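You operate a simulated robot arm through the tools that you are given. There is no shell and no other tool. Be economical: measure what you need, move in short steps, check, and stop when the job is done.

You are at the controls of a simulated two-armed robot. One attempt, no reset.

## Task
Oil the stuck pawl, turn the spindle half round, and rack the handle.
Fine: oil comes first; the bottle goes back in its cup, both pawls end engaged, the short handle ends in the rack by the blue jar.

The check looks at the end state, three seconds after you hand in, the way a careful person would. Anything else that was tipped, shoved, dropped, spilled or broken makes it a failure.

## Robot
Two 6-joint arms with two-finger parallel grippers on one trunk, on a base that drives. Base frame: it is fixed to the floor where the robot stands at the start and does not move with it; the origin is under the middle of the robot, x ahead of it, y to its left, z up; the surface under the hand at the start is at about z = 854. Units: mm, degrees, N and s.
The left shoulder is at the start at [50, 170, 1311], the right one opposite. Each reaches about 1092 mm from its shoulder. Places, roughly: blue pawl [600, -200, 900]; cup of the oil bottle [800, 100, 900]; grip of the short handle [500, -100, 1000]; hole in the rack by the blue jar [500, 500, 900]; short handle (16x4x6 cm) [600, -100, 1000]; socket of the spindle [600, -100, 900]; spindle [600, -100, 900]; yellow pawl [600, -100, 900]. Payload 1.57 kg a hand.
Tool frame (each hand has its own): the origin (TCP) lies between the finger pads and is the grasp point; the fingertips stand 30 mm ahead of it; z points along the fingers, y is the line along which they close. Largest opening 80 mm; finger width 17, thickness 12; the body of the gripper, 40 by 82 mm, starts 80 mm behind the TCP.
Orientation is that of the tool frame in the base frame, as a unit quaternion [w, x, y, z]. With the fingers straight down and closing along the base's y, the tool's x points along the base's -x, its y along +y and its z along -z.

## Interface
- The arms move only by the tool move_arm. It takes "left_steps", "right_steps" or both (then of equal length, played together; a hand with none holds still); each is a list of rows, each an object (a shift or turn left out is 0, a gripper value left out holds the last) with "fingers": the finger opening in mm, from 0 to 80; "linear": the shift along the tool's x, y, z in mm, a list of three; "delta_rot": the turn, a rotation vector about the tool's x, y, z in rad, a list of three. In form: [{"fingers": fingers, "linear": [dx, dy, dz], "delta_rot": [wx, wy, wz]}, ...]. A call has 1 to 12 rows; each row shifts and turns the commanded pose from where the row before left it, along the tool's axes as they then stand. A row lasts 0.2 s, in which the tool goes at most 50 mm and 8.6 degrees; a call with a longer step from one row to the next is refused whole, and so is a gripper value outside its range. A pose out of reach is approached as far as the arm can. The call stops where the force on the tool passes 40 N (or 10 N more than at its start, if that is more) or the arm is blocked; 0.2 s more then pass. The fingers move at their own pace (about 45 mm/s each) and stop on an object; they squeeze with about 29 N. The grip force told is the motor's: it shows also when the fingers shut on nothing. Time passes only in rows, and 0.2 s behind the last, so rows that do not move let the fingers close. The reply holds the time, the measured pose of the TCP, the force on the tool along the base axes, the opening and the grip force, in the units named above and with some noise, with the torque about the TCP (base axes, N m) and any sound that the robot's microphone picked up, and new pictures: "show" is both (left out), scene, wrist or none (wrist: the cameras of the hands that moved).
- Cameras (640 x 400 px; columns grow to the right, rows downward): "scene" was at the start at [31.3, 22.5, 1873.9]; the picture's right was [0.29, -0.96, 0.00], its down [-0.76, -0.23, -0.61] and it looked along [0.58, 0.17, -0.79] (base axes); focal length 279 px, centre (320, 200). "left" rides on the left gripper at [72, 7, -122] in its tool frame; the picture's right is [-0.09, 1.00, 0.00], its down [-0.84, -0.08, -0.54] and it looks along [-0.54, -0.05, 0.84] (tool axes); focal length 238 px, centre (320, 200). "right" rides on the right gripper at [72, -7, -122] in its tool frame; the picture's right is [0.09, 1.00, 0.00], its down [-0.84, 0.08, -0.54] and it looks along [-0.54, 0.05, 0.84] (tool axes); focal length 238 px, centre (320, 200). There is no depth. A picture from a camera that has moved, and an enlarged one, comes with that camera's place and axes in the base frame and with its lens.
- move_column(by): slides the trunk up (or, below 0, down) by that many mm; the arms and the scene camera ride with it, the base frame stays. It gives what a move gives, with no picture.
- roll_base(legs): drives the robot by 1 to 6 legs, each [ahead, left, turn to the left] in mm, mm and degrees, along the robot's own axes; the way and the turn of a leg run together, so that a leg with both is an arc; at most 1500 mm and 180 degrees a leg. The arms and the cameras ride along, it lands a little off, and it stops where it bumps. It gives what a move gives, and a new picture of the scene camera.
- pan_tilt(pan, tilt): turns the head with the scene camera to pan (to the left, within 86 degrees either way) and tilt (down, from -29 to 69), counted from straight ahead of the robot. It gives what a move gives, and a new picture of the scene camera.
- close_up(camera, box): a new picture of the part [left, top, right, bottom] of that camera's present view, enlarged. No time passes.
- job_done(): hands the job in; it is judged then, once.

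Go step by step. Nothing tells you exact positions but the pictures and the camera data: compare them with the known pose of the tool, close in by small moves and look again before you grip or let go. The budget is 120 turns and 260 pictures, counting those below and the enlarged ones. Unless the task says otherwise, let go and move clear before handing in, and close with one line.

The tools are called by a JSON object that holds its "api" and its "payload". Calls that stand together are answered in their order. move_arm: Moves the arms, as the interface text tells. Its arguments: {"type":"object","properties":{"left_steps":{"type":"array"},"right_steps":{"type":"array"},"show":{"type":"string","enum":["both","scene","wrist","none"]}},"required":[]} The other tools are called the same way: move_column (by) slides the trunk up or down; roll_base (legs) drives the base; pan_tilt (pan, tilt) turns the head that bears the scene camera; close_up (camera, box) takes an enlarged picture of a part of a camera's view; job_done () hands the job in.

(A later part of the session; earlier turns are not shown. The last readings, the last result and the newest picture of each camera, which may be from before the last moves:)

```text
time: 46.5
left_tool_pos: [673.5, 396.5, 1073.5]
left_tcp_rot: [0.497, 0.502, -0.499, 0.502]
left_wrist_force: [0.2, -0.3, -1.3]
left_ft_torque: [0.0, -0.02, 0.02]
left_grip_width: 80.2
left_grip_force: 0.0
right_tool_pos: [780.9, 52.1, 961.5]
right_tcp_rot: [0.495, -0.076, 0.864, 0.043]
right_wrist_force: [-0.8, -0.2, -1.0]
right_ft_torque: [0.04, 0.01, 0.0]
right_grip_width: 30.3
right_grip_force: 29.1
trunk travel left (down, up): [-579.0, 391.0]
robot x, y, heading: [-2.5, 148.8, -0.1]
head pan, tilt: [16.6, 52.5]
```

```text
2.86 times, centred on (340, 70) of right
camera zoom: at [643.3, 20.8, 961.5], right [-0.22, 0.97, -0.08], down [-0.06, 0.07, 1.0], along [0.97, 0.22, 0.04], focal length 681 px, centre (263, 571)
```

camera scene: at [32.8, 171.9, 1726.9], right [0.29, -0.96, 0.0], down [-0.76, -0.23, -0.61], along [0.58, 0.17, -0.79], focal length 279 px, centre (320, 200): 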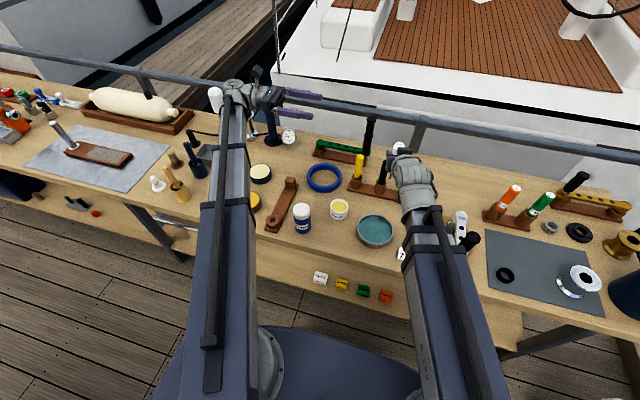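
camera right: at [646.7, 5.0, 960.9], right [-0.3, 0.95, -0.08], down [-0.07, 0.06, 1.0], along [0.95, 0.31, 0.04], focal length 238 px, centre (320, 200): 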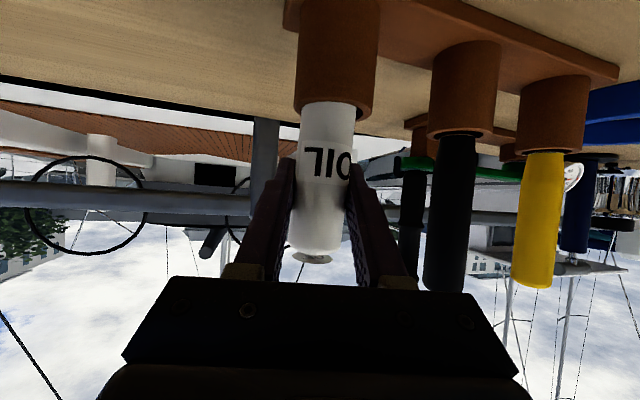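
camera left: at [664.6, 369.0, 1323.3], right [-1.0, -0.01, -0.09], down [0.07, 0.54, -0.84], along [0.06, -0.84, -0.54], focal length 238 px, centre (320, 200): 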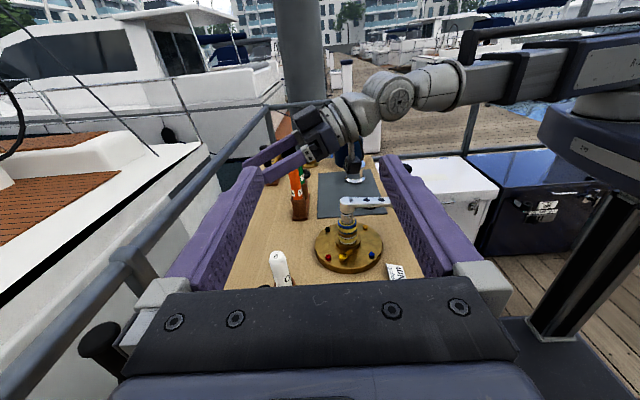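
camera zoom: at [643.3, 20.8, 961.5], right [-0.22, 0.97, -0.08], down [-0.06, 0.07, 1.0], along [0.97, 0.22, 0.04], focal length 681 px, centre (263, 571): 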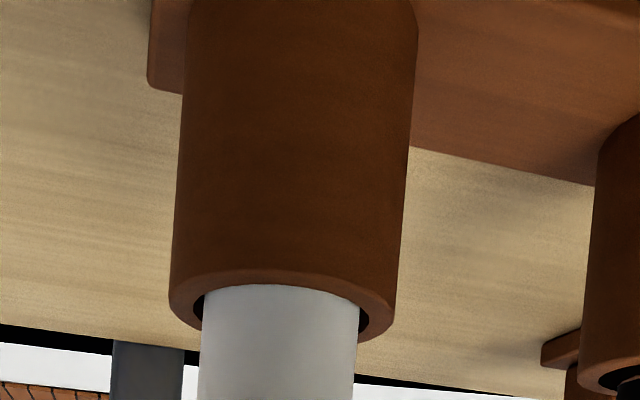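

{"api": "move_arm", "payload": {"right_steps": [{"fingers": 56}, {}, {}, {}], "show": "none"}}

{"api": "move_arm", "payload": {"right_steps": [{"linear": [15, 0, -26]}, {"linear": [15, 0, -26]}, {"linear": [15, 0, -26]}], "show": "wrist"}}

{"api": "close_up", "payload": {"camera": "left", "box": [220, 100, 380, 260]}}

```text
time: 47.5
left_tool_pos: [672.3, 395.8, 1074.1]
left_tcp_rot: [0.497, 0.503, -0.498, 0.503]
left_wrist_force: [-0.2, 0.5, 0.0]
left_ft_torque: [0.04, -0.03, -0.01]
left_grip_width: 80.3
left_grip_force: 0.1
right_tool_pos: [779.1, 51.6, 962.2]
right_tcp_rot: [0.496, -0.076, 0.864, 0.043]
right_wrist_force: [-0.4, 0.3, -0.3]
right_ft_torque: [0.0, 0.03, -0.01]
right_grip_width: 56.0
right_grip_force: 0.1
trunk travel left (down, up): [-579.0, 391.0]
robot x, y, heading: [-0.7, 149.5, 0.3]
head pan, tilt: [16.6, 52.5]
```

```text
time: 48.2
left_tool_pos: [672.1, 396.4, 1073.3]
left_tcp_rot: [0.497, 0.502, -0.498, 0.502]
left_wrist_force: [0.2, 0.1, -0.1]
left_ft_torque: [0.01, 0.0, -0.01]
left_grip_width: 79.9
left_grip_force: 0.0
right_tool_pos: [690.1, 35.8, 963.6]
right_tcp_rot: [0.496, -0.076, 0.864, 0.044]
right_wrist_force: [-0.1, -1.1, 0.4]
right_ft_torque: [-0.02, -0.01, 0.0]
right_grip_width: 56.1
right_grip_force: 0.2
trunk travel left (down, up): [-579.0, 391.0]
robot x, y, heading: [3.0, 150.5, -0.0]
head pan, tilt: [16.6, 52.5]
camera right: at [553.7, 5.1, 961.9], right [-0.22, 0.97, -0.08], down [-0.06, 0.07, 1.0], along [0.97, 0.22, 0.04], focal length 238 px, centre (320, 200)
```

right: 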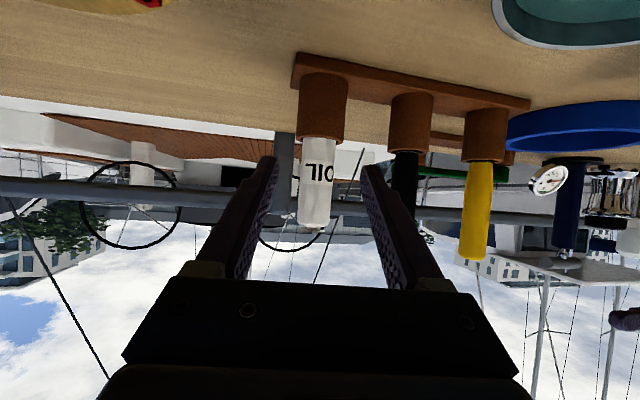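

```text
2.50 times, centred on (300, 180) of left
camera zoom: at [665.4, 516.8, 1146.2], right [-1.0, -0.01, -0.09], down [0.07, 0.54, -0.84], along [0.06, -0.84, -0.54], focal length 596 px, centre (370, 250)
```

zoom: 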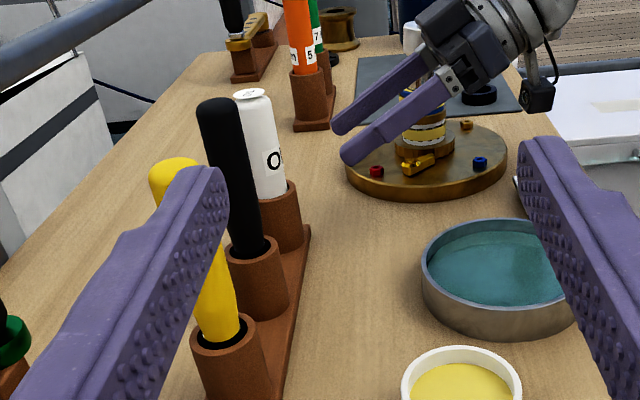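

The bottle is back in its cup. I'll raise the trunk, return the base to centre and swing the right hand out to the right as an observing camera, so the left arm can crank.

{"api": "move_column", "payload": {"by": 330}}

{"api": "roll_base", "payload": {"legs": [[0, -150, 0]]}}

{"api": "move_arm", "payload": {"right_steps": [{"linear": [0, -40, 0]}, {"linear": [0, -40, 0]}, {"linear": [0, -40, 0]}, {"linear": [0, -40, 0]}, {"linear": [0, -40, 0]}, {"delta_rot": [0, 0.1496, 0]}, {"delta_rot": [0, 0.1496, 0]}, {"delta_rot": [0, 0.1496, 0]}, {"delta_rot": [0, 0.1496, 0]}, {"delta_rot": [0, 0.1496, 0]}, {"delta_rot": [0, 0.1496, 0]}, {"delta_rot": [0, 0.1496, 0]}], "show": "scene"}}

```text
time: 51.5
left_tool_pos: [674.1, 395.3, 1404.3]
left_tcp_rot: [0.497, 0.502, -0.498, 0.503]
left_wrist_force: [0.7, 0.3, 0.1]
left_ft_torque: [-0.01, 0.0, 0.02]
left_grip_width: 79.9
left_grip_force: 0.2
right_tool_pos: [691.2, 37.2, 1293.5]
right_tcp_rot: [0.497, -0.076, 0.864, 0.044]
right_wrist_force: [-0.4, 0.4, -0.2]
right_ft_torque: [-0.03, -0.03, 0.03]
right_grip_width: 55.9
right_grip_force: 0.1
trunk travel left (down, up): [-909.0, 61.0]
robot x, y, heading: [0.4, 147.8, -0.0]
head pan, tilt: [16.6, 52.5]
```

```text
time: 52.9
left_tool_pos: [673.7, 244.4, 1403.2]
left_tcp_rot: [0.496, 0.503, -0.498, 0.503]
left_wrist_force: [-0.2, 0.3, -0.1]
left_ft_torque: [0.02, -0.01, -0.01]
left_grip_width: 79.8
left_grip_force: 0.1
right_tool_pos: [691.6, -114.6, 1293.0]
right_tcp_rot: [0.497, -0.075, 0.864, 0.044]
right_wrist_force: [0.0, 0.7, 1.1]
right_ft_torque: [0.04, -0.01, 0.02]
right_grip_width: 55.9
right_grip_force: 0.0
trunk travel left (down, up): [-909.0, 61.0]
robot x, y, heading: [1.7, 0.7, 0.1]
head pan, tilt: [16.6, 52.5]
camera scene: at [32.5, 18.2, 1857.0], right [0.29, -0.96, 0.0], down [-0.76, -0.23, -0.61], along [0.58, 0.18, -0.79], focal length 279 px, centre (320, 200)
```

scene: 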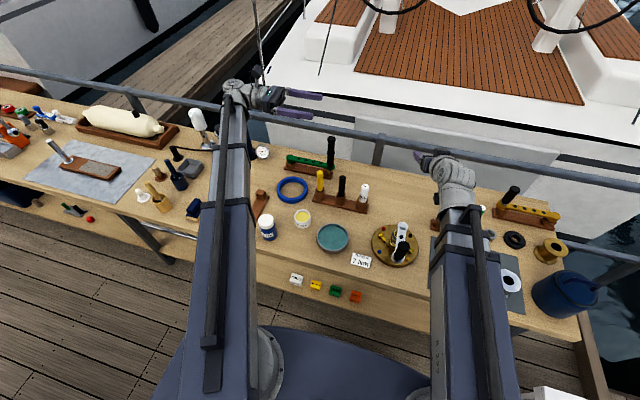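

```text
time: 55.5
left_tool_pos: [673.4, 247.3, 1402.7]
left_tcp_rot: [0.498, 0.502, -0.498, 0.502]
left_wrist_force: [0.2, 0.5, 0.4]
left_ft_torque: [0.01, -0.01, -0.01]
left_grip_width: 79.8
left_grip_force: 0.0
right_tool_pos: [727.3, -310.6, 1183.4]
right_tcp_rot: [-0.004, -0.088, 0.996, 0.0]
right_wrist_force: [0.4, -0.1, 0.0]
right_ft_torque: [0.0, 0.0, -0.01]
right_grip_width: 56.1
right_grip_force: 0.1
right hand out of reach, approached as far as the arm can: row 6, 7, 8, 9, 10, 11
trunk travel left (down, up): [-909.0, 61.0]
robot x, y, heading: [-0.9, -0.9, 0.2]
head pan, tilt: [16.6, 52.5]
camera scene: at [33.3, 20.5, 1856.9], right [0.29, -0.96, 0.0], down [-0.76, -0.23, -0.61], along [0.58, 0.17, -0.79], focal length 279 px, centre (320, 200)
```

scene: 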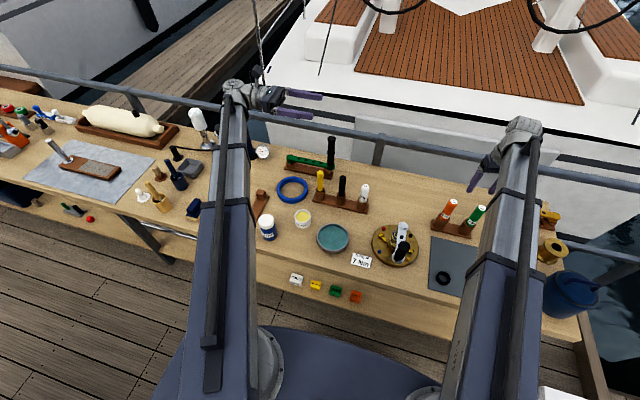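

{"api": "move_arm", "payload": {"right_steps": [{"delta_rot": [0, 0, 0.1454]}, {"delta_rot": [0, 0, 0.1454]}, {"delta_rot": [0, 0, 0.1454]}, {"delta_rot": [0, 0, 0.1454]}, {"delta_rot": [0, 0, 0.1454]}, {"delta_rot": [0, 0, 0.1454]}, {"delta_rot": [0, 0, 0.1454]}, {"delta_rot": [0, 0, 0.1454]}, {"delta_rot": [0, 0, 0.1454]}, {"delta_rot": [0, 0, 0.1454]}, {"delta_rot": [0, 0, 0.1454]}, {"delta_rot": [0, 0, 0.1454]}], "left_steps": [{"delta_rot": [0, -0.1428, 0]}, {"delta_rot": [0, -0.1428, 0]}, {"delta_rot": [0, -0.1428, 0]}, {"delta_rot": [0, -0.1428, 0]}, {"delta_rot": [0, -0.1428, 0]}, {"delta_rot": [0, -0.1428, 0]}, {"delta_rot": [0, -0.1428, 0]}, {"delta_rot": [0, -0.1428, 0]}, {"delta_rot": [0, -0.1428, 0]}, {"delta_rot": [0, -0.1428, 0]}, {"delta_rot": [0, -0.1428, 0]}, {}], "show": "none"}}

{"api": "move_arm", "payload": {"right_steps": [{"delta_rot": [0, 0.1428, 0]}, {"delta_rot": [0, 0.1428, 0]}, {"delta_rot": [0, 0.1428, 0]}, {"delta_rot": [0, 0.1428, 0]}, {"delta_rot": [0, 0.1428, 0]}, {"delta_rot": [0, 0.1428, 0]}, {"delta_rot": [0, 0.1428, 0]}, {"delta_rot": [0, 0.1428, 0]}, {"delta_rot": [0, 0.1428, 0]}, {"delta_rot": [0, 0.1428, 0]}, {"delta_rot": [0, 0.1428, 0]}, {}], "left_steps": [{"delta_rot": [0, 0, 0.1428]}, {"delta_rot": [0, 0, 0.1428]}, {"delta_rot": [0, 0, 0.1428]}, {"delta_rot": [0, 0, 0.1428]}, {"delta_rot": [0, 0, 0.1428]}, {"delta_rot": [0, 0, 0.1428]}, {"delta_rot": [0, 0, 0.1428]}, {"delta_rot": [0, 0, 0.1428]}, {"delta_rot": [0, 0, 0.1428]}, {"delta_rot": [0, 0, 0.1428]}, {"delta_rot": [0, 0, 0.1428]}, {}]}}

```text
time: 58.1
left_tool_pos: [672.6, 246.8, 1183.7]
left_tcp_rot: [-0.001, 0.711, -0.703, 0.0]
left_wrist_force: [-0.3, -0.1, 0.0]
left_ft_torque: [-0.02, -0.03, -0.02]
left_grip_width: 80.1
left_grip_force: 0.1
left hand out of reach, approached as far as the arm can: row 1, 2, 3, 4, 5, 6, 7, 8, 9, 10
right_tool_pos: [726.6, -309.4, 1184.5]
right_tcp_rot: [-0.001, 0.708, 0.706, -0.001]
right_wrist_force: [0.1, -0.4, -0.3]
right_ft_torque: [-0.01, -0.01, 0.03]
right_grip_width: 55.9
right_grip_force: 0.1
trunk travel left (down, up): [-909.0, 61.0]
robot x, y, heading: [-0.2, -1.5, 0.0]
head pan, tilt: [16.6, 52.5]
```

```text
time: 60.7
left_tool_pos: [673.0, 247.5, 1184.6]
left_tcp_rot: [0.0, -0.005, 1.0, -0.001]
left_wrist_force: [-0.8, 0.2, -0.5]
left_ft_torque: [-0.02, -0.01, 0.01]
left_grip_width: 79.9
left_grip_force: 0.1
right_tool_pos: [742.1, -282.2, 1403.3]
right_tcp_rot: [-0.499, 0.503, 0.497, 0.501]
right_wrist_force: [0.1, 0.5, -1.0]
right_ft_torque: [0.01, 0.02, -0.01]
right_grip_width: 56.0
right_grip_force: 0.1
right hand out of reach, approached as far as the arm can: row 2, 3, 4, 5, 6, 7, 8, 9, 10, 11
trunk travel left (down, up): [-909.0, 61.0]
robot x, y, heading: [-5.2, -1.5, -0.1]
head pan, tilt: [16.6, 52.5]
camera scene: at [32.6, 20.4, 1856.9], right [0.29, -0.96, 0.0], down [-0.76, -0.23, -0.61], along [0.58, 0.17, -0.79], focal length 279 px, centre (320, 200)
camera right: at [734.5, -404.1, 1475.2], right [1.0, -0.01, 0.09], down [0.07, -0.54, -0.84], along [0.05, 0.84, -0.54], focal length 238 px, centre (320, 200)
camera left: at [601.4, 251.4, 1306.1], right [0.08, 1.0, 0.0], down [0.84, -0.07, 0.54], along [0.54, -0.04, -0.84], focal length 238 px, centre (320, 200)
```

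scene: 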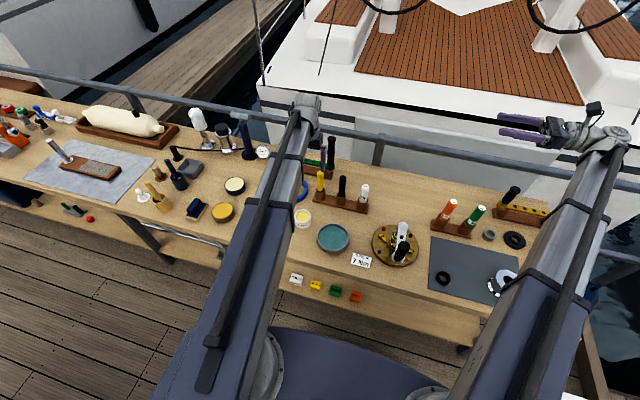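
right: 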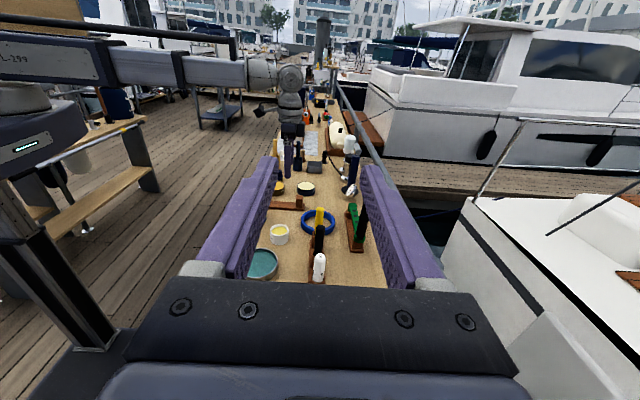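
left: 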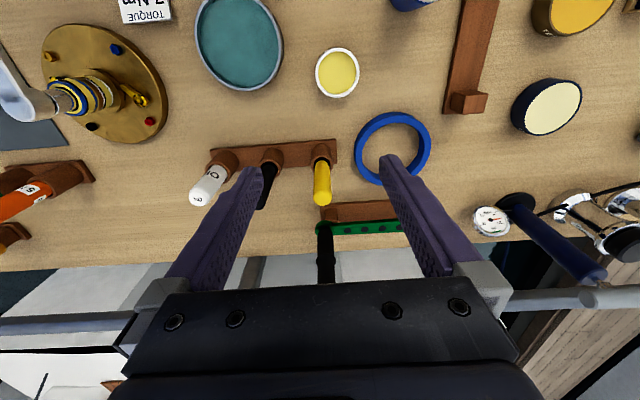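

{"api": "move_arm", "payload": {"left_steps": [{"linear": [17.5, -39.3, 0]}, {"linear": [17.5, -39.3, 0]}, {"linear": [17.5, -39.3, 0]}, {"linear": [17.5, -39.3, 0]}, {"linear": [17.5, -39.3, 0]}, {"linear": [17.5, -39.3, 0]}, {"linear": [17.5, -39.3, 0]}, {"linear": [17.5, -39.3, 0]}, {"linear": [17.5, -39.3, 0]}], "right_steps": [{"linear": [0, 0, -18]}, {"linear": [0, 0, -18]}, {"linear": [0, 0, -18]}, {"linear": [0, 0, -18]}, {"linear": [0, 0, -18]}, {"linear": [0, 0, -18]}, {"linear": [0, 0, -18]}, {"linear": [0, 0, -18]}, {"linear": [0, 0, -18]}]}}

```text
time: 62.7
left_tool_pos: [519.3, -109.4, 1182.6]
left_tcp_rot: [0.001, -0.006, 1.0, 0.001]
left_wrist_force: [0.3, -0.9, -0.2]
left_ft_torque: [0.0, -0.01, 0.01]
left_grip_width: 80.0
left_grip_force: 0.1
right_tool_pos: [803.0, -320.0, 1402.1]
right_tcp_rot: [-0.497, 0.505, 0.495, 0.503]
right_wrist_force: [0.4, -0.4, 0.4]
right_ft_torque: [0.02, 0.0, 0.01]
right_grip_width: 55.9
right_grip_force: 0.1
right hand out of reach, approached as far as the arm can: row 1, 2, 3, 4, 5, 6, 7, 8, 9
trunk travel left (down, up): [-909.0, 61.0]
robot x, y, heading: [-0.3, -3.2, 0.1]
head pan, tilt: [16.6, 52.5]
camera scene: at [32.4, 19.3, 1857.0], right [0.29, -0.96, 0.0], down [-0.76, -0.23, -0.61], along [0.58, 0.18, -0.79], focal length 279 px, centre (320, 200)
camera right: at [796.2, -442.3, 1474.9], right [1.0, -0.02, 0.09], down [0.06, -0.54, -0.84], along [0.06, 0.84, -0.54], focal length 238 px, centre (320, 200)
camera left: at [446.5, -104.9, 1306.1], right [0.08, 1.0, 0.0], down [0.84, -0.07, 0.54], along [0.54, -0.04, -0.84], focal length 238 px, centre (320, 200)
```

scene: 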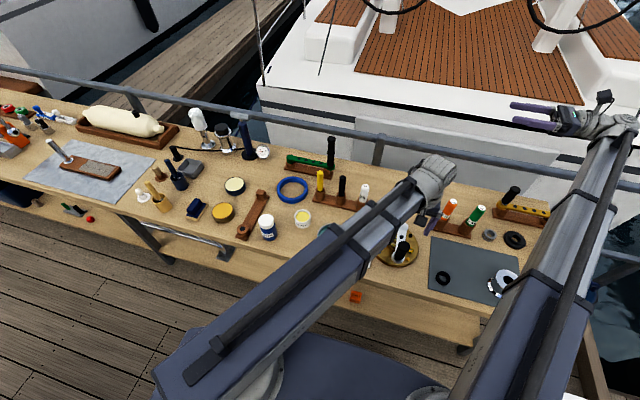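
right: 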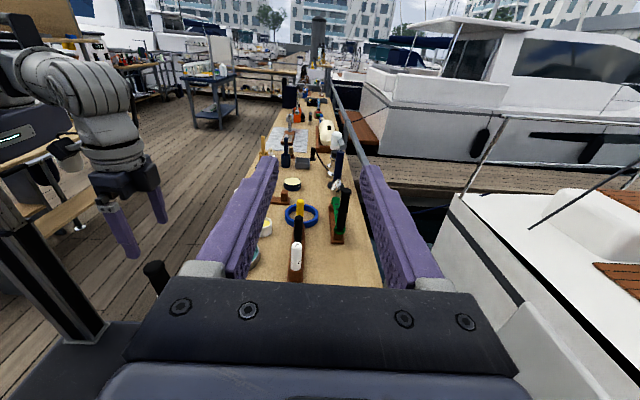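
left: 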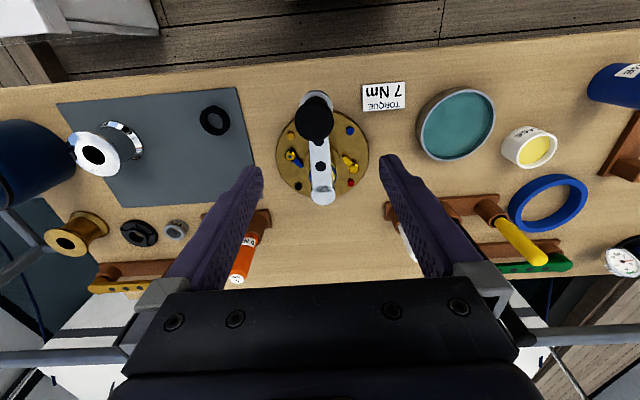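

{"api": "move_arm", "payload": {"left_steps": [{"linear": [17, -3, 0]}, {}], "show": "none"}}

{"api": "move_column", "payload": {"by": -60}}

{"api": "close_up", "payload": {"camera": "left", "box": [200, 40, 440, 240]}}

{"api": "close_up", "payload": {"camera": "scene", "box": [340, 150, 480, 280]}}

```text
time: 63.3
left_tool_pos: [501.7, -110.0, 1183.7]
left_tcp_rot: [0.001, -0.005, 1.0, 0.0]
left_wrist_force: [0.7, 0.6, 0.2]
left_ft_torque: [0.0, 0.01, 0.0]
left_grip_width: 80.1
left_grip_force: 0.0
right_tool_pos: [803.9, -318.7, 1402.7]
right_tcp_rot: [-0.496, 0.506, 0.494, 0.503]
right_wrist_force: [0.2, -0.1, 0.6]
right_ft_torque: [0.01, 0.01, 0.0]
right_grip_width: 56.1
right_grip_force: 0.2
trunk travel left (down, up): [-909.0, 61.0]
robot x, y, heading: [1.4, -3.4, -0.2]
head pan, tilt: [16.6, 52.5]
```

```text
time: 64.3
left_tool_pos: [501.9, -110.1, 1123.9]
left_tcp_rot: [0.001, -0.005, 1.0, 0.0]
left_wrist_force: [0.8, 0.1, -0.2]
left_ft_torque: [-0.03, 0.0, 0.01]
left_grip_width: 79.7
left_grip_force: 0.0
right_tool_pos: [803.0, -320.0, 1344.0]
right_tcp_rot: [-0.496, 0.505, 0.495, 0.503]
right_wrist_force: [0.0, -0.4, 0.2]
right_ft_torque: [-0.01, -0.01, 0.01]
right_grip_width: 55.9
right_grip_force: 0.0
trunk travel left (down, up): [-849.0, 121.0]
robot x, y, heading: [2.5, -6.8, -0.0]
head pan, tilt: [16.6, 52.5]
```

```text
2.00 times, centred on (320, 140) of left
camera zoom: at [430.0, -106.7, 1246.2], right [0.08, 1.0, 0.0], down [0.84, -0.07, 0.54], along [0.54, -0.04, -0.84], focal length 477 px, centre (320, 320)
```

zoom: 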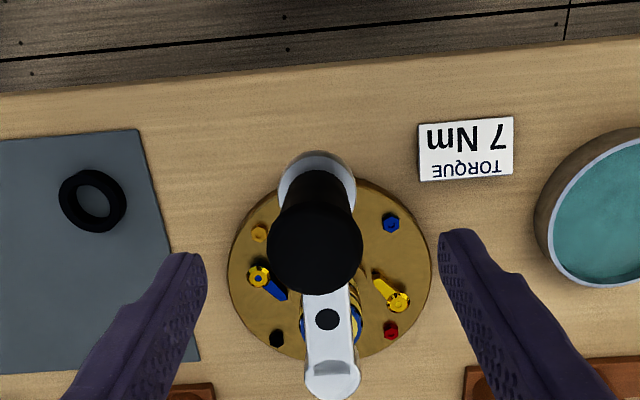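

```text
3.08 times, centred on (410, 215) of scene
camera zoom: at [32.4, 20.4, 1797.0], right [0.29, -0.96, 0.0], down [-0.76, -0.23, -0.61], along [0.58, 0.17, -0.79], focal length 860 px, centre (43, 154)
```

zoom: 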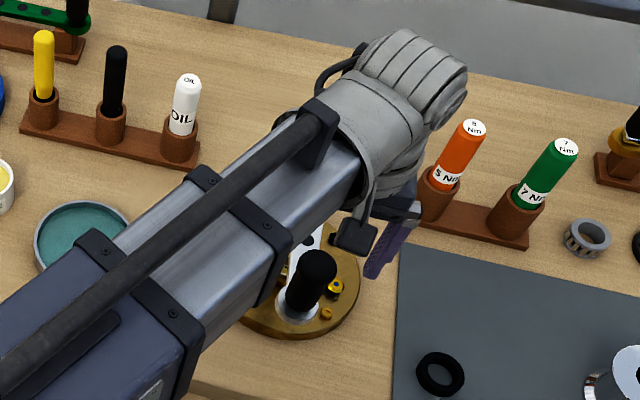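

{"api": "move_arm", "payload": {"left_steps": [{"linear": [4, -3.5, 0]}, {}], "show": "none"}}

{"api": "move_column", "payload": {"by": -66}}

{"api": "close_up", "payload": {"camera": "left", "box": [200, 40, 440, 240]}}

{"api": "close_up", "payload": {"camera": "scene", "box": [340, 150, 480, 280]}}

```text
time: 64.9
left_tool_pos: [498.2, -114.3, 1124.0]
left_tcp_rot: [0.002, -0.005, 1.0, -0.001]
left_wrist_force: [0.1, -0.3, -0.8]
left_ft_torque: [0.02, -0.03, -0.01]
left_grip_width: 80.1
left_grip_force: 0.0
right_tool_pos: [803.9, -318.7, 1343.8]
right_tcp_rot: [-0.496, 0.505, 0.495, 0.503]
right_wrist_force: [0.3, -0.8, 0.4]
right_ft_torque: [0.0, -0.01, -0.03]
right_grip_width: 56.2
right_grip_force: 0.1
trunk travel left (down, up): [-849.0, 121.0]
robot x, y, heading: [1.6, -2.6, 0.1]
head pan, tilt: [16.6, 52.5]
```

```text
time: 65.9
left_tool_pos: [497.0, -114.5, 1059.2]
left_tcp_rot: [0.0, -0.005, 1.0, 0.0]
left_wrist_force: [-0.1, 0.0, 0.5]
left_ft_torque: [0.0, 0.0, -0.02]
left_grip_width: 80.2
left_grip_force: 0.0
right_tool_pos: [802.6, -319.4, 1277.9]
right_tcp_rot: [-0.495, 0.506, 0.495, 0.504]
right_wrist_force: [0.1, 0.4, -0.7]
right_ft_torque: [-0.03, -0.05, -0.02]
right_grip_width: 56.2
right_grip_force: 0.0
trunk travel left (down, up): [-783.0, 187.0]
robot x, y, heading: [3.4, 3.0, 0.1]
head pan, tilt: [16.6, 52.5]
```

```text
2.00 times, centred on (320, 140) of left
camera zoom: at [425.6, -110.0, 1180.2], right [0.08, 1.0, 0.0], down [0.84, -0.07, 0.54], along [0.54, -0.04, -0.84], focal length 477 px, centre (320, 320)
```

zoom: 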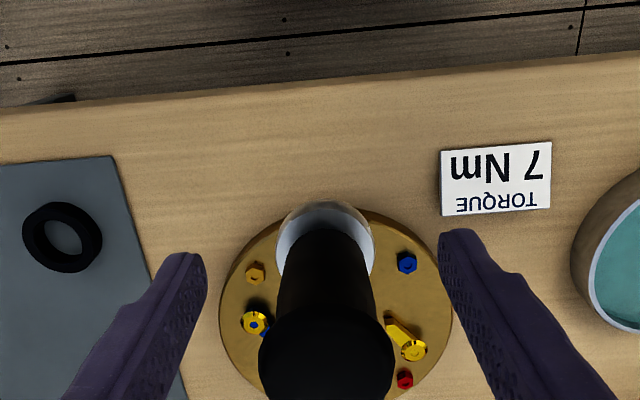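

```text
3.08 times, centred on (410, 215) of scene
camera zoom: at [32.3, 20.4, 1731.0], right [0.29, -0.96, 0.0], down [-0.76, -0.23, -0.61], along [0.58, 0.17, -0.79], focal length 860 px, centre (43, 154)
```

zoom: 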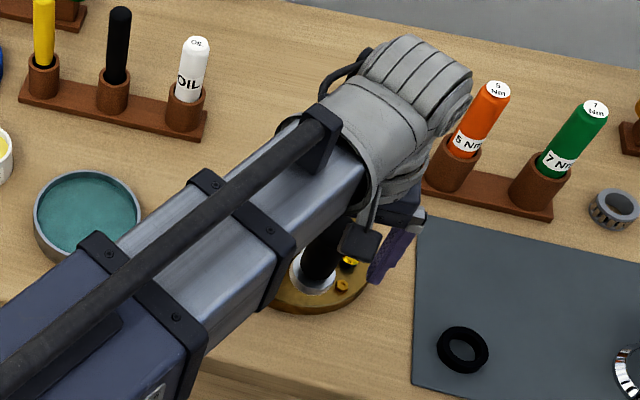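

{"api": "move_arm", "payload": {"left_steps": [{"fingers": 15}, {}, {}, {}, {}], "show": "wrist"}}

```text
time: 67.1
left_tool_pos: [497.6, -115.0, 1057.1]
left_tcp_rot: [0.001, -0.005, 1.0, 0.0]
left_wrist_force: [0.1, 0.7, -0.4]
left_ft_torque: [0.06, -0.04, 0.0]
left_grip_width: 31.1
left_grip_force: 29.3
right_tool_pos: [803.1, -319.8, 1276.7]
right_tcp_rot: [-0.497, 0.505, 0.495, 0.503]
right_wrist_force: [0.1, -0.6, -0.8]
right_ft_torque: [0.0, 0.04, -0.02]
right_grip_width: 55.9
right_grip_force: 0.0
trunk travel left (down, up): [-783.0, 187.0]
robot x, y, heading: [1.7, -0.3, 0.3]
head pan, tilt: [16.6, 52.5]
camera left: at [425.8, -110.0, 1180.1], right [0.08, 1.0, 0.0], down [0.84, -0.07, 0.54], along [0.54, -0.04, -0.84], focal length 238 px, centre (320, 200)
```

left: 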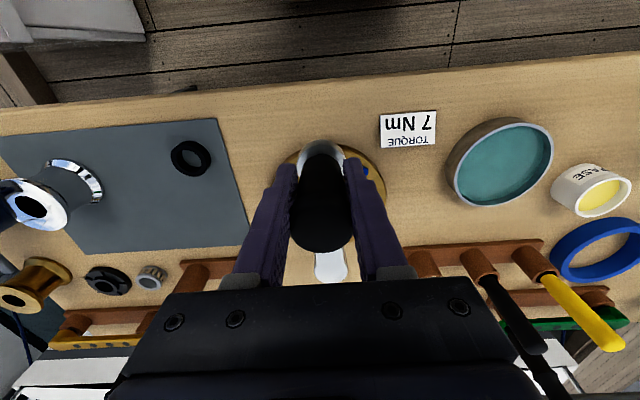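

{"api": "move_arm", "payload": {"left_steps": [{"linear": [-1.24, -17.7, 0], "delta_rot": [0, 0, -0.1396]}, {"linear": [-1.24, -17.7, 0], "delta_rot": [0, 0, -0.1396]}], "show": "wrist"}}

```text
time: 67.7
left_tool_pos: [500.4, -130.9, 1058.3]
left_tcp_rot: [0.003, -0.121, 0.993, 0.01]
left_wrist_force: [-2.1, 22.5, 22.3]
left_ft_torque: [0.85, -0.5, 0.29]
left_grip_width: 31.1
left_grip_force: 28.8
right_tool_pos: [802.5, -316.3, 1279.2]
right_tcp_rot: [-0.497, 0.504, 0.496, 0.503]
right_wrist_force: [0.3, -0.6, 0.3]
right_ft_torque: [-0.01, -0.02, 0.0]
right_grip_width: 56.4
right_grip_force: 0.1
trunk travel left (down, up): [-783.0, 187.0]
robot x, y, heading: [2.0, -2.0, 0.1]
head pan, tilt: [16.6, 52.5]
stopped in row 2 (left hand): the force on the tool passed its limit at 45 N (the readings are from after the stop); the commanded pose is now the measured one
camera left: at [428.3, -145.4, 1181.0], right [-0.15, 0.99, 0.02], down [0.83, 0.12, 0.55], along [0.54, 0.1, -0.84], focal length 238 px, centre (320, 200)
```

left: 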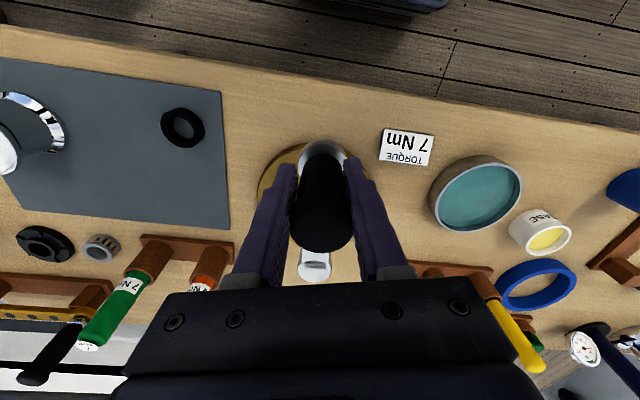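

{"api": "close_up", "payload": {"camera": "scene", "box": [360, 180, 440, 260]}}

{"api": "close_up", "payload": {"camera": "left", "box": [220, 100, 400, 300]}}

```text
5.00 times, centred on (400, 220) of scene
camera zoom: at [30.6, 22.8, 1731.3], right [0.29, -0.96, 0.0], down [-0.76, -0.23, -0.61], along [0.58, 0.18, -0.79], focal length 1397 px, centre (-80, 100)
```

zoom: 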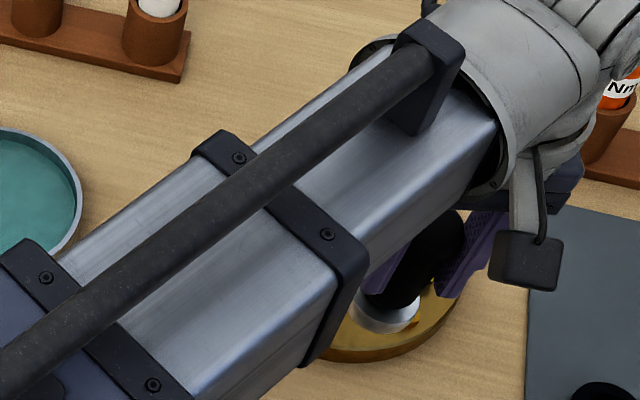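

```text
2.00 times, centred on (310, 200) of left
camera zoom: at [428.3, -145.4, 1181.0], right [-0.15, 0.99, 0.02], down [0.83, 0.12, 0.55], along [0.54, 0.1, -0.84], focal length 477 px, centre (340, 200)
```

zoom: 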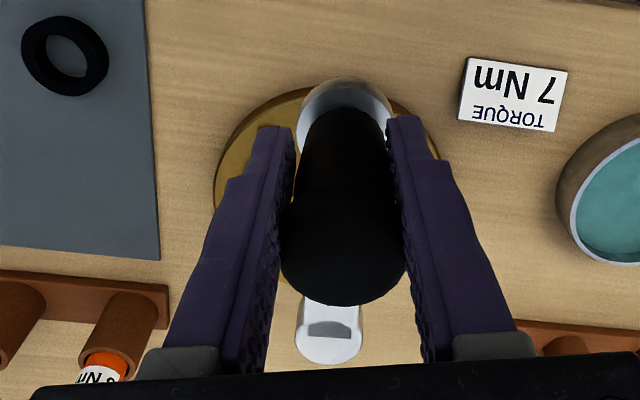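

The spindle turned about 8° counter-clockwise before the force limit stopped me. I'll continue more slowly in 3° rows and watch the force.

{"api": "move_arm", "payload": {"left_steps": [{"linear": [-0.9, -6.6, 0], "delta_rot": [0, 0, -0.03]}, {"linear": [-0.9, -6.6, 0], "delta_rot": [0, 0, -0.03]}, {"linear": [-0.9, -6.6, 0], "delta_rot": [0, 0, -0.03]}], "show": "none"}}

```text
time: 68.2
left_tool_pos: [500.5, -132.6, 1058.5]
left_tcp_rot: [0.001, -0.14, 0.99, 0.014]
left_wrist_force: [-4.5, 22.2, 23.3]
left_ft_torque: [0.83, -0.51, 0.29]
left_grip_width: 31.1
left_grip_force: 29.1
right_tool_pos: [802.0, -314.4, 1279.7]
right_tcp_rot: [-0.496, 0.506, 0.496, 0.502]
right_wrist_force: [0.1, -0.3, -0.2]
right_ft_torque: [0.02, 0.06, 0.0]
right_grip_width: 55.9
right_grip_force: 0.1
trunk travel left (down, up): [-783.0, 187.0]
robot x, y, heading: [2.7, -3.4, 0.1]
head pan, tilt: [16.6, 52.5]
stopped in row 2 (left hand): the force on the tool passed its limit at 44 N (the readings are from after the stop); the commanded pose is now the measured one
```

It's blocked at about 8°. I'll ease back and probe gently the other way, to tell lash from ratchet from friction.

{"api": "move_arm", "payload": {"left_steps": [{"linear": [0.8, 6, 0], "delta_rot": [0, 0, 0.045]}, {"linear": [0.6, 6, 0], "delta_rot": [0, 0, 0.045]}], "show": "none"}}

{"api": "move_arm", "payload": {"left_steps": [{"linear": [0.3, 6, 0], "delta_rot": [0, 0, 0.045]}, {"linear": [0, 6, 0], "delta_rot": [0, 0, 0.045]}], "show": "none"}}

```text
time: 68.8
left_tool_pos: [497.8, -125.3, 1057.6]
left_tcp_rot: [0.001, -0.093, 0.996, 0.01]
left_wrist_force: [4.5, 8.5, 13.5]
left_ft_torque: [0.7, -0.72, 0.11]
left_grip_width: 31.0
left_grip_force: 28.9
right_tool_pos: [804.8, -316.4, 1277.0]
right_tcp_rot: [-0.496, 0.505, 0.495, 0.503]
right_wrist_force: [-0.4, -0.4, 0.1]
right_ft_torque: [0.01, 0.01, 0.0]
right_grip_width: 56.1
right_grip_force: 0.0
trunk travel left (down, up): [-783.0, 187.0]
robot x, y, heading: [2.8, 1.2, 0.2]
head pan, tilt: [16.6, 52.5]
```

```text
time: 69.4
left_tool_pos: [495.6, -115.7, 1057.1]
left_tcp_rot: [-0.001, -0.047, 0.999, 0.009]
left_wrist_force: [10.5, -0.4, 0.2]
left_ft_torque: [-0.02, -0.06, -0.03]
left_grip_width: 31.2
left_grip_force: 28.4
right_tool_pos: [804.6, -316.8, 1276.0]
right_tcp_rot: [-0.498, 0.504, 0.496, 0.502]
right_wrist_force: [-0.7, -0.5, 0.4]
right_ft_torque: [-0.04, 0.01, -0.02]
right_grip_width: 56.0
right_grip_force: 0.3
trunk travel left (down, up): [-783.0, 187.0]
robot x, y, heading: [3.3, -0.9, -0.1]
head pan, tilt: [16.6, 52.5]
```

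{"api": "move_arm", "payload": {"left_steps": [{"linear": [-1.5, 5, 0], "delta_rot": [0, 0, 0.04]}, {"linear": [-1, 5, 0], "delta_rot": [0, 0, 0.04]}], "show": "none"}}

```text
time: 70.0
left_tool_pos: [496.6, -103.2, 1056.0]
left_tcp_rot: [-0.002, -0.008, 1.0, 0.011]
left_wrist_force: [3.7, -0.4, -0.7]
left_ft_torque: [0.07, 0.32, 0.01]
left_grip_width: 31.2
left_grip_force: 29.0
right_tool_pos: [805.1, -316.4, 1276.5]
right_tcp_rot: [-0.497, 0.505, 0.495, 0.502]
right_wrist_force: [0.3, -1.1, 0.0]
right_ft_torque: [0.01, -0.02, -0.03]
right_grip_width: 56.1
right_grip_force: 0.1
trunk travel left (down, up): [-783.0, 187.0]
robot x, y, heading: [-1.9, 2.6, 0.3]
head pan, tilt: [16.6, 52.5]
```

It resists counter-clockwise but turns freely clockwise, so clockwise is the ratchet's free direction. I'll continue that way in a guarded arc and check the pawls.

{"api": "move_arm", "payload": {"left_steps": [{"linear": [-3.1, 17.5, 0], "delta_rot": [0, 0, 0.149]}, {"linear": [-2.9, 17.5, 0], "delta_rot": [0, 0, 0.149]}], "show": "both"}}

{"api": "close_up", "payload": {"camera": "left", "box": [200, 100, 420, 300]}}

```text
time: 70.6
left_tool_pos: [503.4, -70.8, 1059.0]
left_tcp_rot: [-0.003, 0.142, 0.99, 0.011]
left_wrist_force: [-3.1, 0.7, 1.2]
left_ft_torque: [0.02, 0.06, 0.06]
left_grip_width: 31.0
left_grip_force: 29.0
right_tool_pos: [804.0, -315.2, 1277.7]
right_tcp_rot: [-0.497, 0.505, 0.495, 0.502]
right_wrist_force: [0.2, 0.1, -0.1]
right_ft_torque: [-0.01, 0.0, -0.02]
right_grip_width: 55.9
right_grip_force: 0.0
trunk travel left (down, up): [-783.0, 187.0]
robot x, y, heading: [3.7, 1.5, 0.1]
head pan, tilt: [16.6, 52.5]
camera scene: at [31.9, 21.7, 1731.0], right [0.29, -0.96, 0.0], down [-0.76, -0.23, -0.61], along [0.58, 0.18, -0.79], focal length 279 px, centre (320, 200)
camera left: at [437.9, -47.3, 1181.3], right [0.37, 0.93, 0.02], down [0.78, -0.32, 0.53], along [0.5, -0.18, -0.85], focal length 238 px, centre (320, 200)
```

scene: 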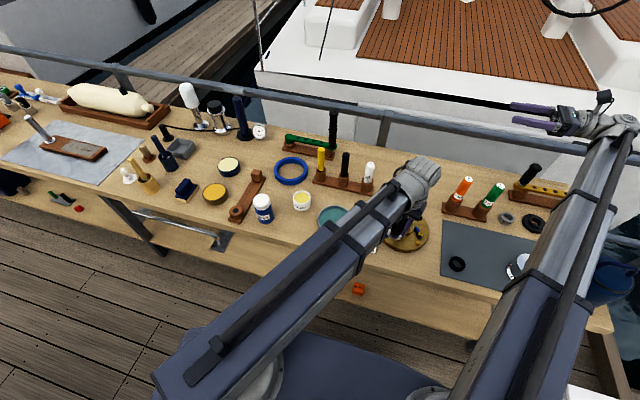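
left: 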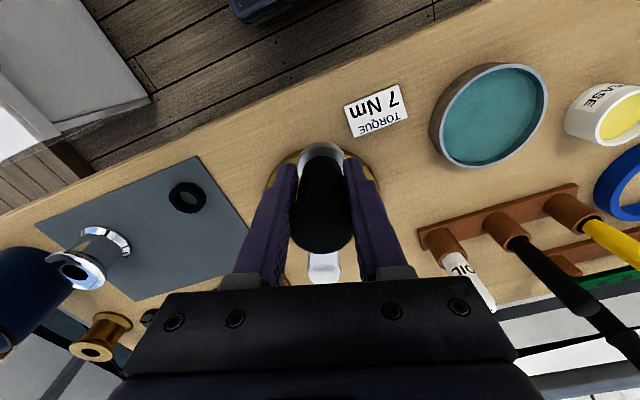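

```text
2.00 times, centred on (310, 200) of left
camera zoom: at [437.9, -47.3, 1181.3], right [0.37, 0.93, 0.02], down [0.78, -0.32, 0.53], along [0.5, -0.18, -0.85], focal length 477 px, centre (340, 200)
```

zoom: 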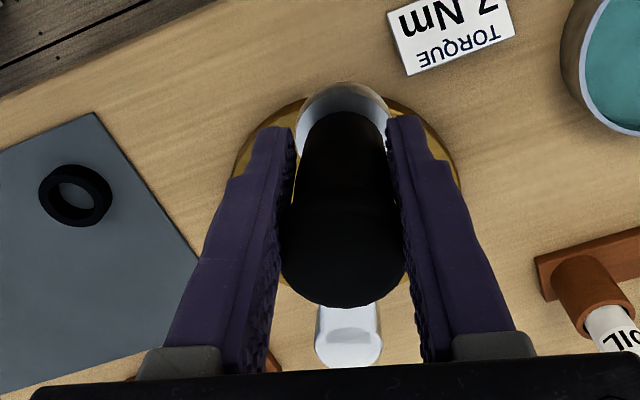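

{"api": "move_arm", "payload": {"left_steps": [{"linear": [-2.3, 17.7, 0], "delta_rot": [0, 0, 0.145]}, {"linear": [-2.2, 17.7, 0], "delta_rot": [0, 0, 0.145]}, {"linear": [-2.1, 17.7, 0], "delta_rot": [0, 0, 0.145]}, {"linear": [-2.0, 17.7, 0], "delta_rot": [0, 0, 0.145]}], "show": "scene"}}

{"api": "close_up", "payload": {"camera": "scene", "box": [360, 180, 450, 260]}}

```text
time: 71.6
left_tool_pos: [544.2, -9.2, 1058.7]
left_tcp_rot: [-0.006, 0.417, 0.909, 0.011]
left_wrist_force: [-9.1, 10.4, 11.8]
left_ft_torque: [-0.26, -0.14, 0.01]
left_grip_width: 31.2
left_grip_force: 29.6
right_tool_pos: [802.0, -315.2, 1278.0]
right_tcp_rot: [-0.496, 0.505, 0.496, 0.502]
right_wrist_force: [0.3, -0.3, 0.9]
right_ft_torque: [-0.02, -0.04, 0.0]
right_grip_width: 56.1
right_grip_force: 0.0
trunk travel left (down, up): [-783.0, 187.0]
robot x, y, heading: [5.3, -1.1, 0.3]
head pan, tilt: [16.6, 52.5]
camera scene: at [30.2, 23.2, 1731.1], right [0.29, -0.96, 0.0], down [-0.76, -0.23, -0.61], along [0.58, 0.18, -0.79], focal length 279 px, centre (320, 200)
```

scene: 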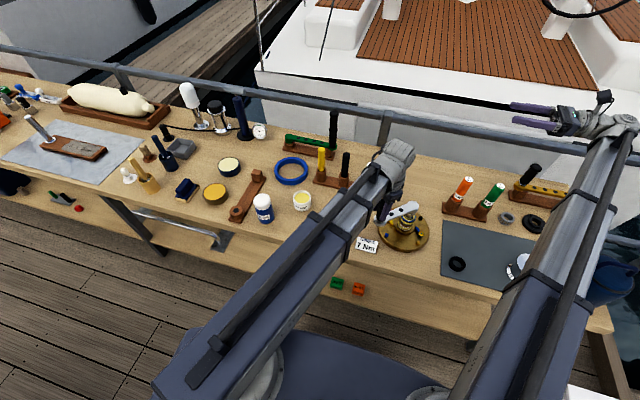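

```text
5.00 times, centred on (405, 220) of scene
camera zoom: at [30.2, 23.2, 1731.1], right [0.29, -0.96, 0.0], down [-0.76, -0.23, -0.61], along [0.58, 0.18, -0.79], focal length 1397 px, centre (-105, 100)
```

zoom: 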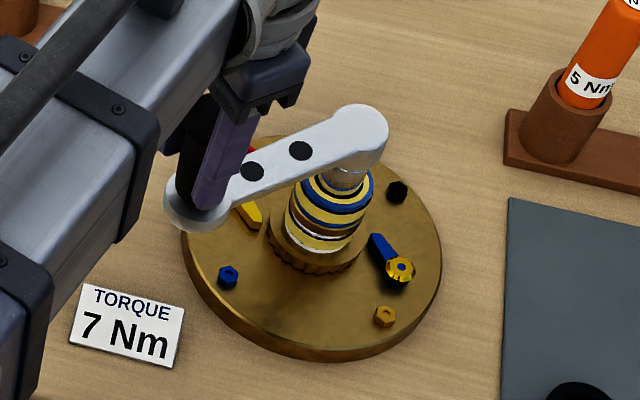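

{"api": "move_arm", "payload": {"left_steps": [{"linear": [-2.0, 18.1, 0], "delta_rot": [0, 0, 0.1396]}, {"linear": [-2.0, 18.1, 0], "delta_rot": [0, 0, 0.1396]}, {"linear": [-1.8, 18.1, 0], "delta_rot": [0, 0, 0.1396]}, {"linear": [-1.6, 18.1, 0], "delta_rot": [0, 0, 0.1396]}, {"linear": [-1.5, 18.1, 0], "delta_rot": [0, 0, 0.1396]}], "show": "scene"}}

{"api": "close_up", "payload": {"camera": "scene", "box": [360, 180, 450, 260]}}

```text
time: 72.6
left_tool_pos: [612.8, 23.2, 1058.7]
left_tcp_rot: [-0.01, 0.65, 0.76, 0.011]
left_wrist_force: [-2.0, 14.0, 11.4]
left_ft_torque: [0.01, -0.01, 0.03]
left_grip_width: 31.0
left_grip_force: 28.9
left hand out of reach, approached as far as the arm can: row 5
right_tool_pos: [803.6, -313.2, 1278.7]
right_tcp_rot: [-0.498, 0.505, 0.496, 0.5]
right_wrist_force: [-0.3, 0.0, 0.9]
right_ft_torque: [0.04, 0.02, -0.02]
right_grip_width: 56.1
right_grip_force: 0.1
trunk travel left (down, up): [-783.0, 187.0]
robot x, y, heading: [3.1, -0.2, 0.1]
head pan, tilt: [16.6, 52.5]
stopped in row 5 (left hand): the force on the tool passed its limit at 42 N (the readings are from after the stop); the commanded pose is now the measured one
camera scene: at [31.3, 22.9, 1730.8], right [0.29, -0.96, 0.0], down [-0.76, -0.23, -0.61], along [0.58, 0.18, -0.79], focal length 279 px, centre (320, 200)
```

scene: 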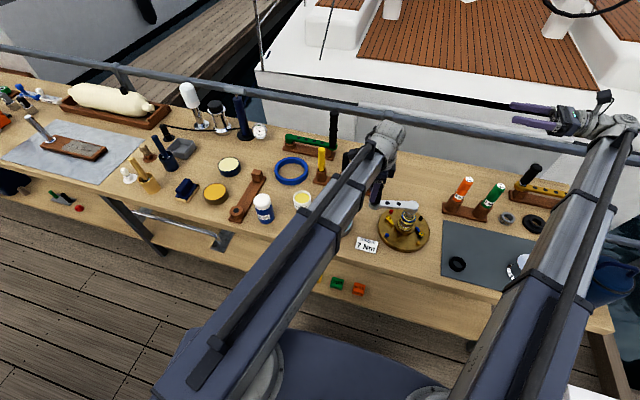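

```text
5.00 times, centred on (405, 220) of scene
camera zoom: at [31.3, 22.9, 1730.8], right [0.29, -0.96, 0.0], down [-0.76, -0.23, -0.61], along [0.58, 0.18, -0.79], focal length 1397 px, centre (-105, 100)
```

zoom: 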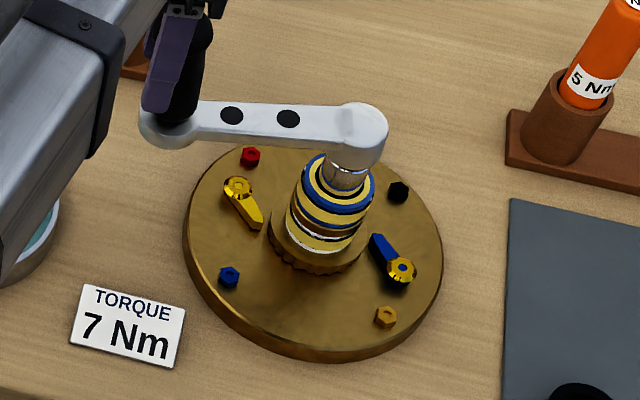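

The left wrist hit its yaw limit at about 83° of turn. I'll open, turn the hand back 90° for a radial grip, and continue the turn with that.

{"api": "move_arm", "payload": {"left_steps": [{"fingers": 80}, {}, {}, {}], "show": "wrist"}}

{"api": "move_column", "payload": {"by": 38}}

{"api": "move_arm", "payload": {"left_steps": [{"delta_rot": [0, 0, -0.143]}, {"delta_rot": [0, 0, -0.143]}, {"delta_rot": [0, 0, -0.143]}, {"delta_rot": [0, 0, -0.143]}, {"delta_rot": [0, 0, -0.143]}, {"delta_rot": [0, 0, -0.143]}, {"delta_rot": [0, 0, -0.143]}, {"delta_rot": [0, 0, -0.143]}, {"delta_rot": [0, 0, -0.143]}, {"delta_rot": [0, 0, -0.143]}, {"delta_rot": [0, 0, -0.143]}], "show": "both"}}

{"api": "close_up", "payload": {"camera": "scene", "box": [350, 160, 450, 260]}}

```text
time: 73.6
left_tool_pos: [612.1, 19.3, 1057.8]
left_tcp_rot: [-0.009, 0.651, 0.759, 0.01]
left_wrist_force: [-0.2, 0.0, -0.3]
left_ft_torque: [0.0, 0.0, 0.0]
left_grip_width: 80.1
left_grip_force: 0.0
right_tool_pos: [803.5, -317.2, 1278.3]
right_tcp_rot: [-0.498, 0.504, 0.496, 0.502]
right_wrist_force: [-0.5, 0.3, 0.0]
right_ft_torque: [0.01, 0.02, -0.02]
right_grip_width: 55.7
right_grip_force: 0.1
trunk travel left (down, up): [-783.0, 187.0]
robot x, y, heading: [1.2, -3.0, -0.1]
head pan, tilt: [16.6, 52.5]
camera left: at [609.5, 86.1, 1182.1], right [1.0, 0.06, 0.0], down [0.05, -0.85, 0.52], along [0.03, -0.52, -0.85], focal length 238 px, centre (320, 200)
```

left: 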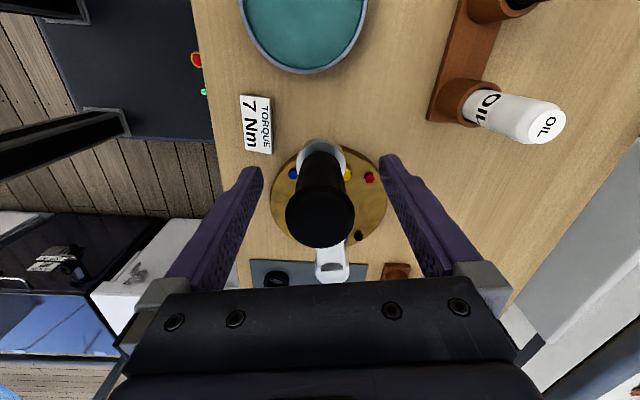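

```text
time: 74.4
left_tool_pos: [614.0, 18.6, 1095.6]
left_tcp_rot: [-0.009, 0.65, 0.76, 0.01]
left_wrist_force: [-0.4, 0.4, -0.2]
left_ft_torque: [0.0, 0.03, -0.02]
left_grip_width: 79.9
left_grip_force: 0.0
right_tool_pos: [804.5, -316.4, 1315.9]
right_tcp_rot: [-0.497, 0.505, 0.495, 0.502]
right_wrist_force: [-0.1, -0.6, -0.2]
right_ft_torque: [0.0, -0.04, -0.04]
right_grip_width: 55.9
right_grip_force: 0.0
trunk travel left (down, up): [-821.0, 149.0]
robot x, y, heading: [0.3, -2.8, 0.1]
head pan, tilt: [16.6, 52.5]
```

```text
time: 76.8
left_tool_pos: [612.8, 17.1, 1095.0]
left_tcp_rot: [0.001, -0.078, 0.997, 0.013]
left_wrist_force: [-0.2, -0.2, 0.7]
left_ft_torque: [-0.04, -0.01, 0.02]
left_grip_width: 79.7
left_grip_force: 0.0
right_tool_pos: [803.9, -315.8, 1315.1]
right_tcp_rot: [-0.498, 0.505, 0.496, 0.501]
right_wrist_force: [-0.7, 1.1, 0.8]
right_ft_torque: [0.01, -0.03, 0.02]
right_grip_width: 56.2
right_grip_force: 0.1
trunk travel left (down, up): [-821.0, 149.0]
robot x, y, heading: [1.6, -2.4, 0.1]
head pan, tilt: [16.6, 52.5]
camera scene: at [32.4, 21.7, 1768.9], right [0.29, -0.96, 0.0], down [-0.76, -0.23, -0.61], along [0.58, 0.18, -0.79], focal length 279 px, centre (320, 200)
camera left: at [541.7, 9.5, 1218.2], right [-0.06, 1.0, 0.03], down [0.84, 0.04, 0.54], along [0.54, 0.06, -0.84], focal length 238 px, centre (320, 200)
```

scene: 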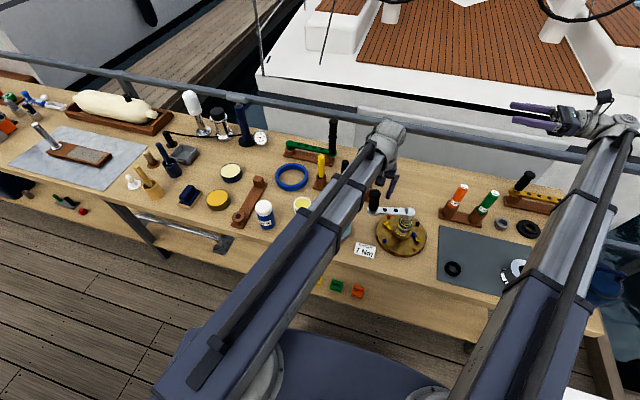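
left: 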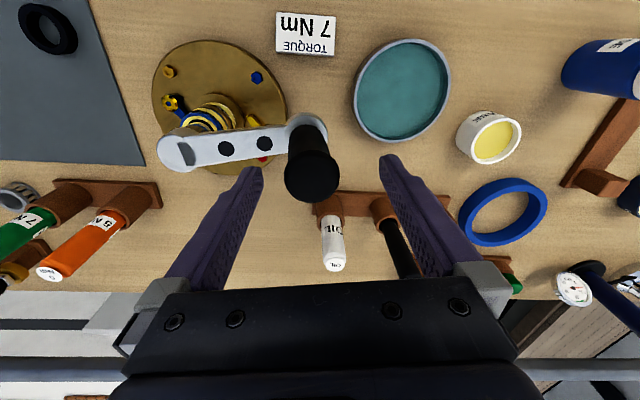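

```text
4.00 times, centred on (400, 210) of scene
camera zoom: at [32.4, 21.7, 1768.9], right [0.29, -0.96, 0.0], down [-0.76, -0.23, -0.61], along [0.58, 0.18, -0.79], focal length 1117 px, centre (0, 160)
```

zoom: 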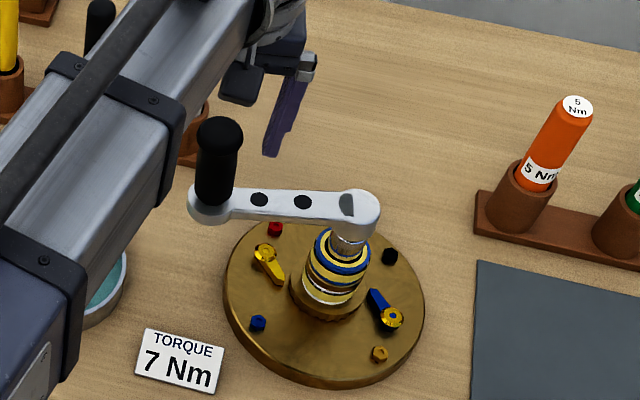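

{"api": "close_up", "payload": {"camera": "left", "box": [140, 30, 300, 180]}}

{"api": "close_up", "payload": {"camera": "scene", "box": [375, 200, 430, 255]}}

```text
2.67 times, centred on (220, 105) of left
camera zoom: at [541.7, 9.5, 1218.2], right [-0.06, 1.0, 0.03], down [0.84, 0.04, 0.54], along [0.54, 0.06, -0.84], focal length 636 px, centre (587, 453)
```

zoom: 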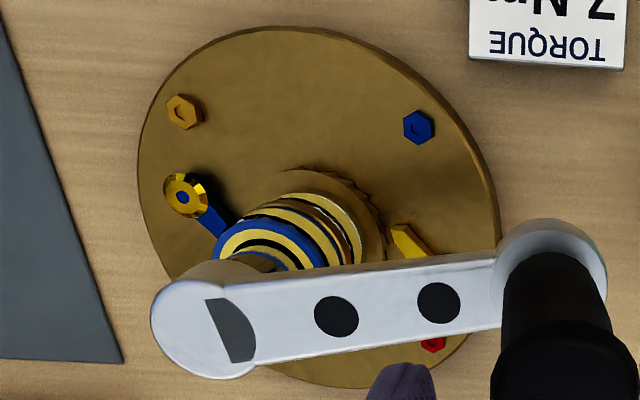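

```text
7.27 times, centred on (402, 228) of scene
camera zoom: at [32.4, 21.7, 1768.9], right [0.29, -0.96, 0.0], down [-0.76, -0.23, -0.61], along [0.58, 0.18, -0.79], focal length 2032 px, centre (-280, 0)
```

zoom: 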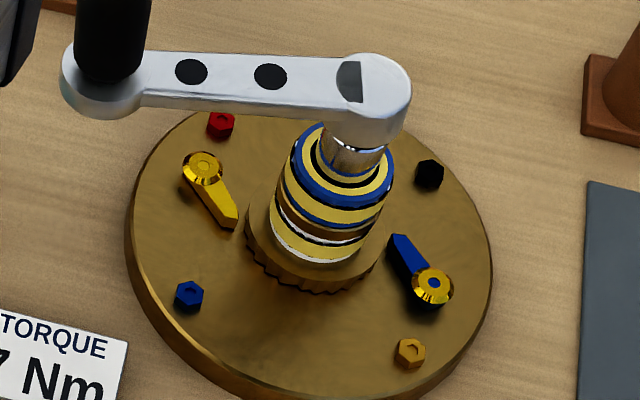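

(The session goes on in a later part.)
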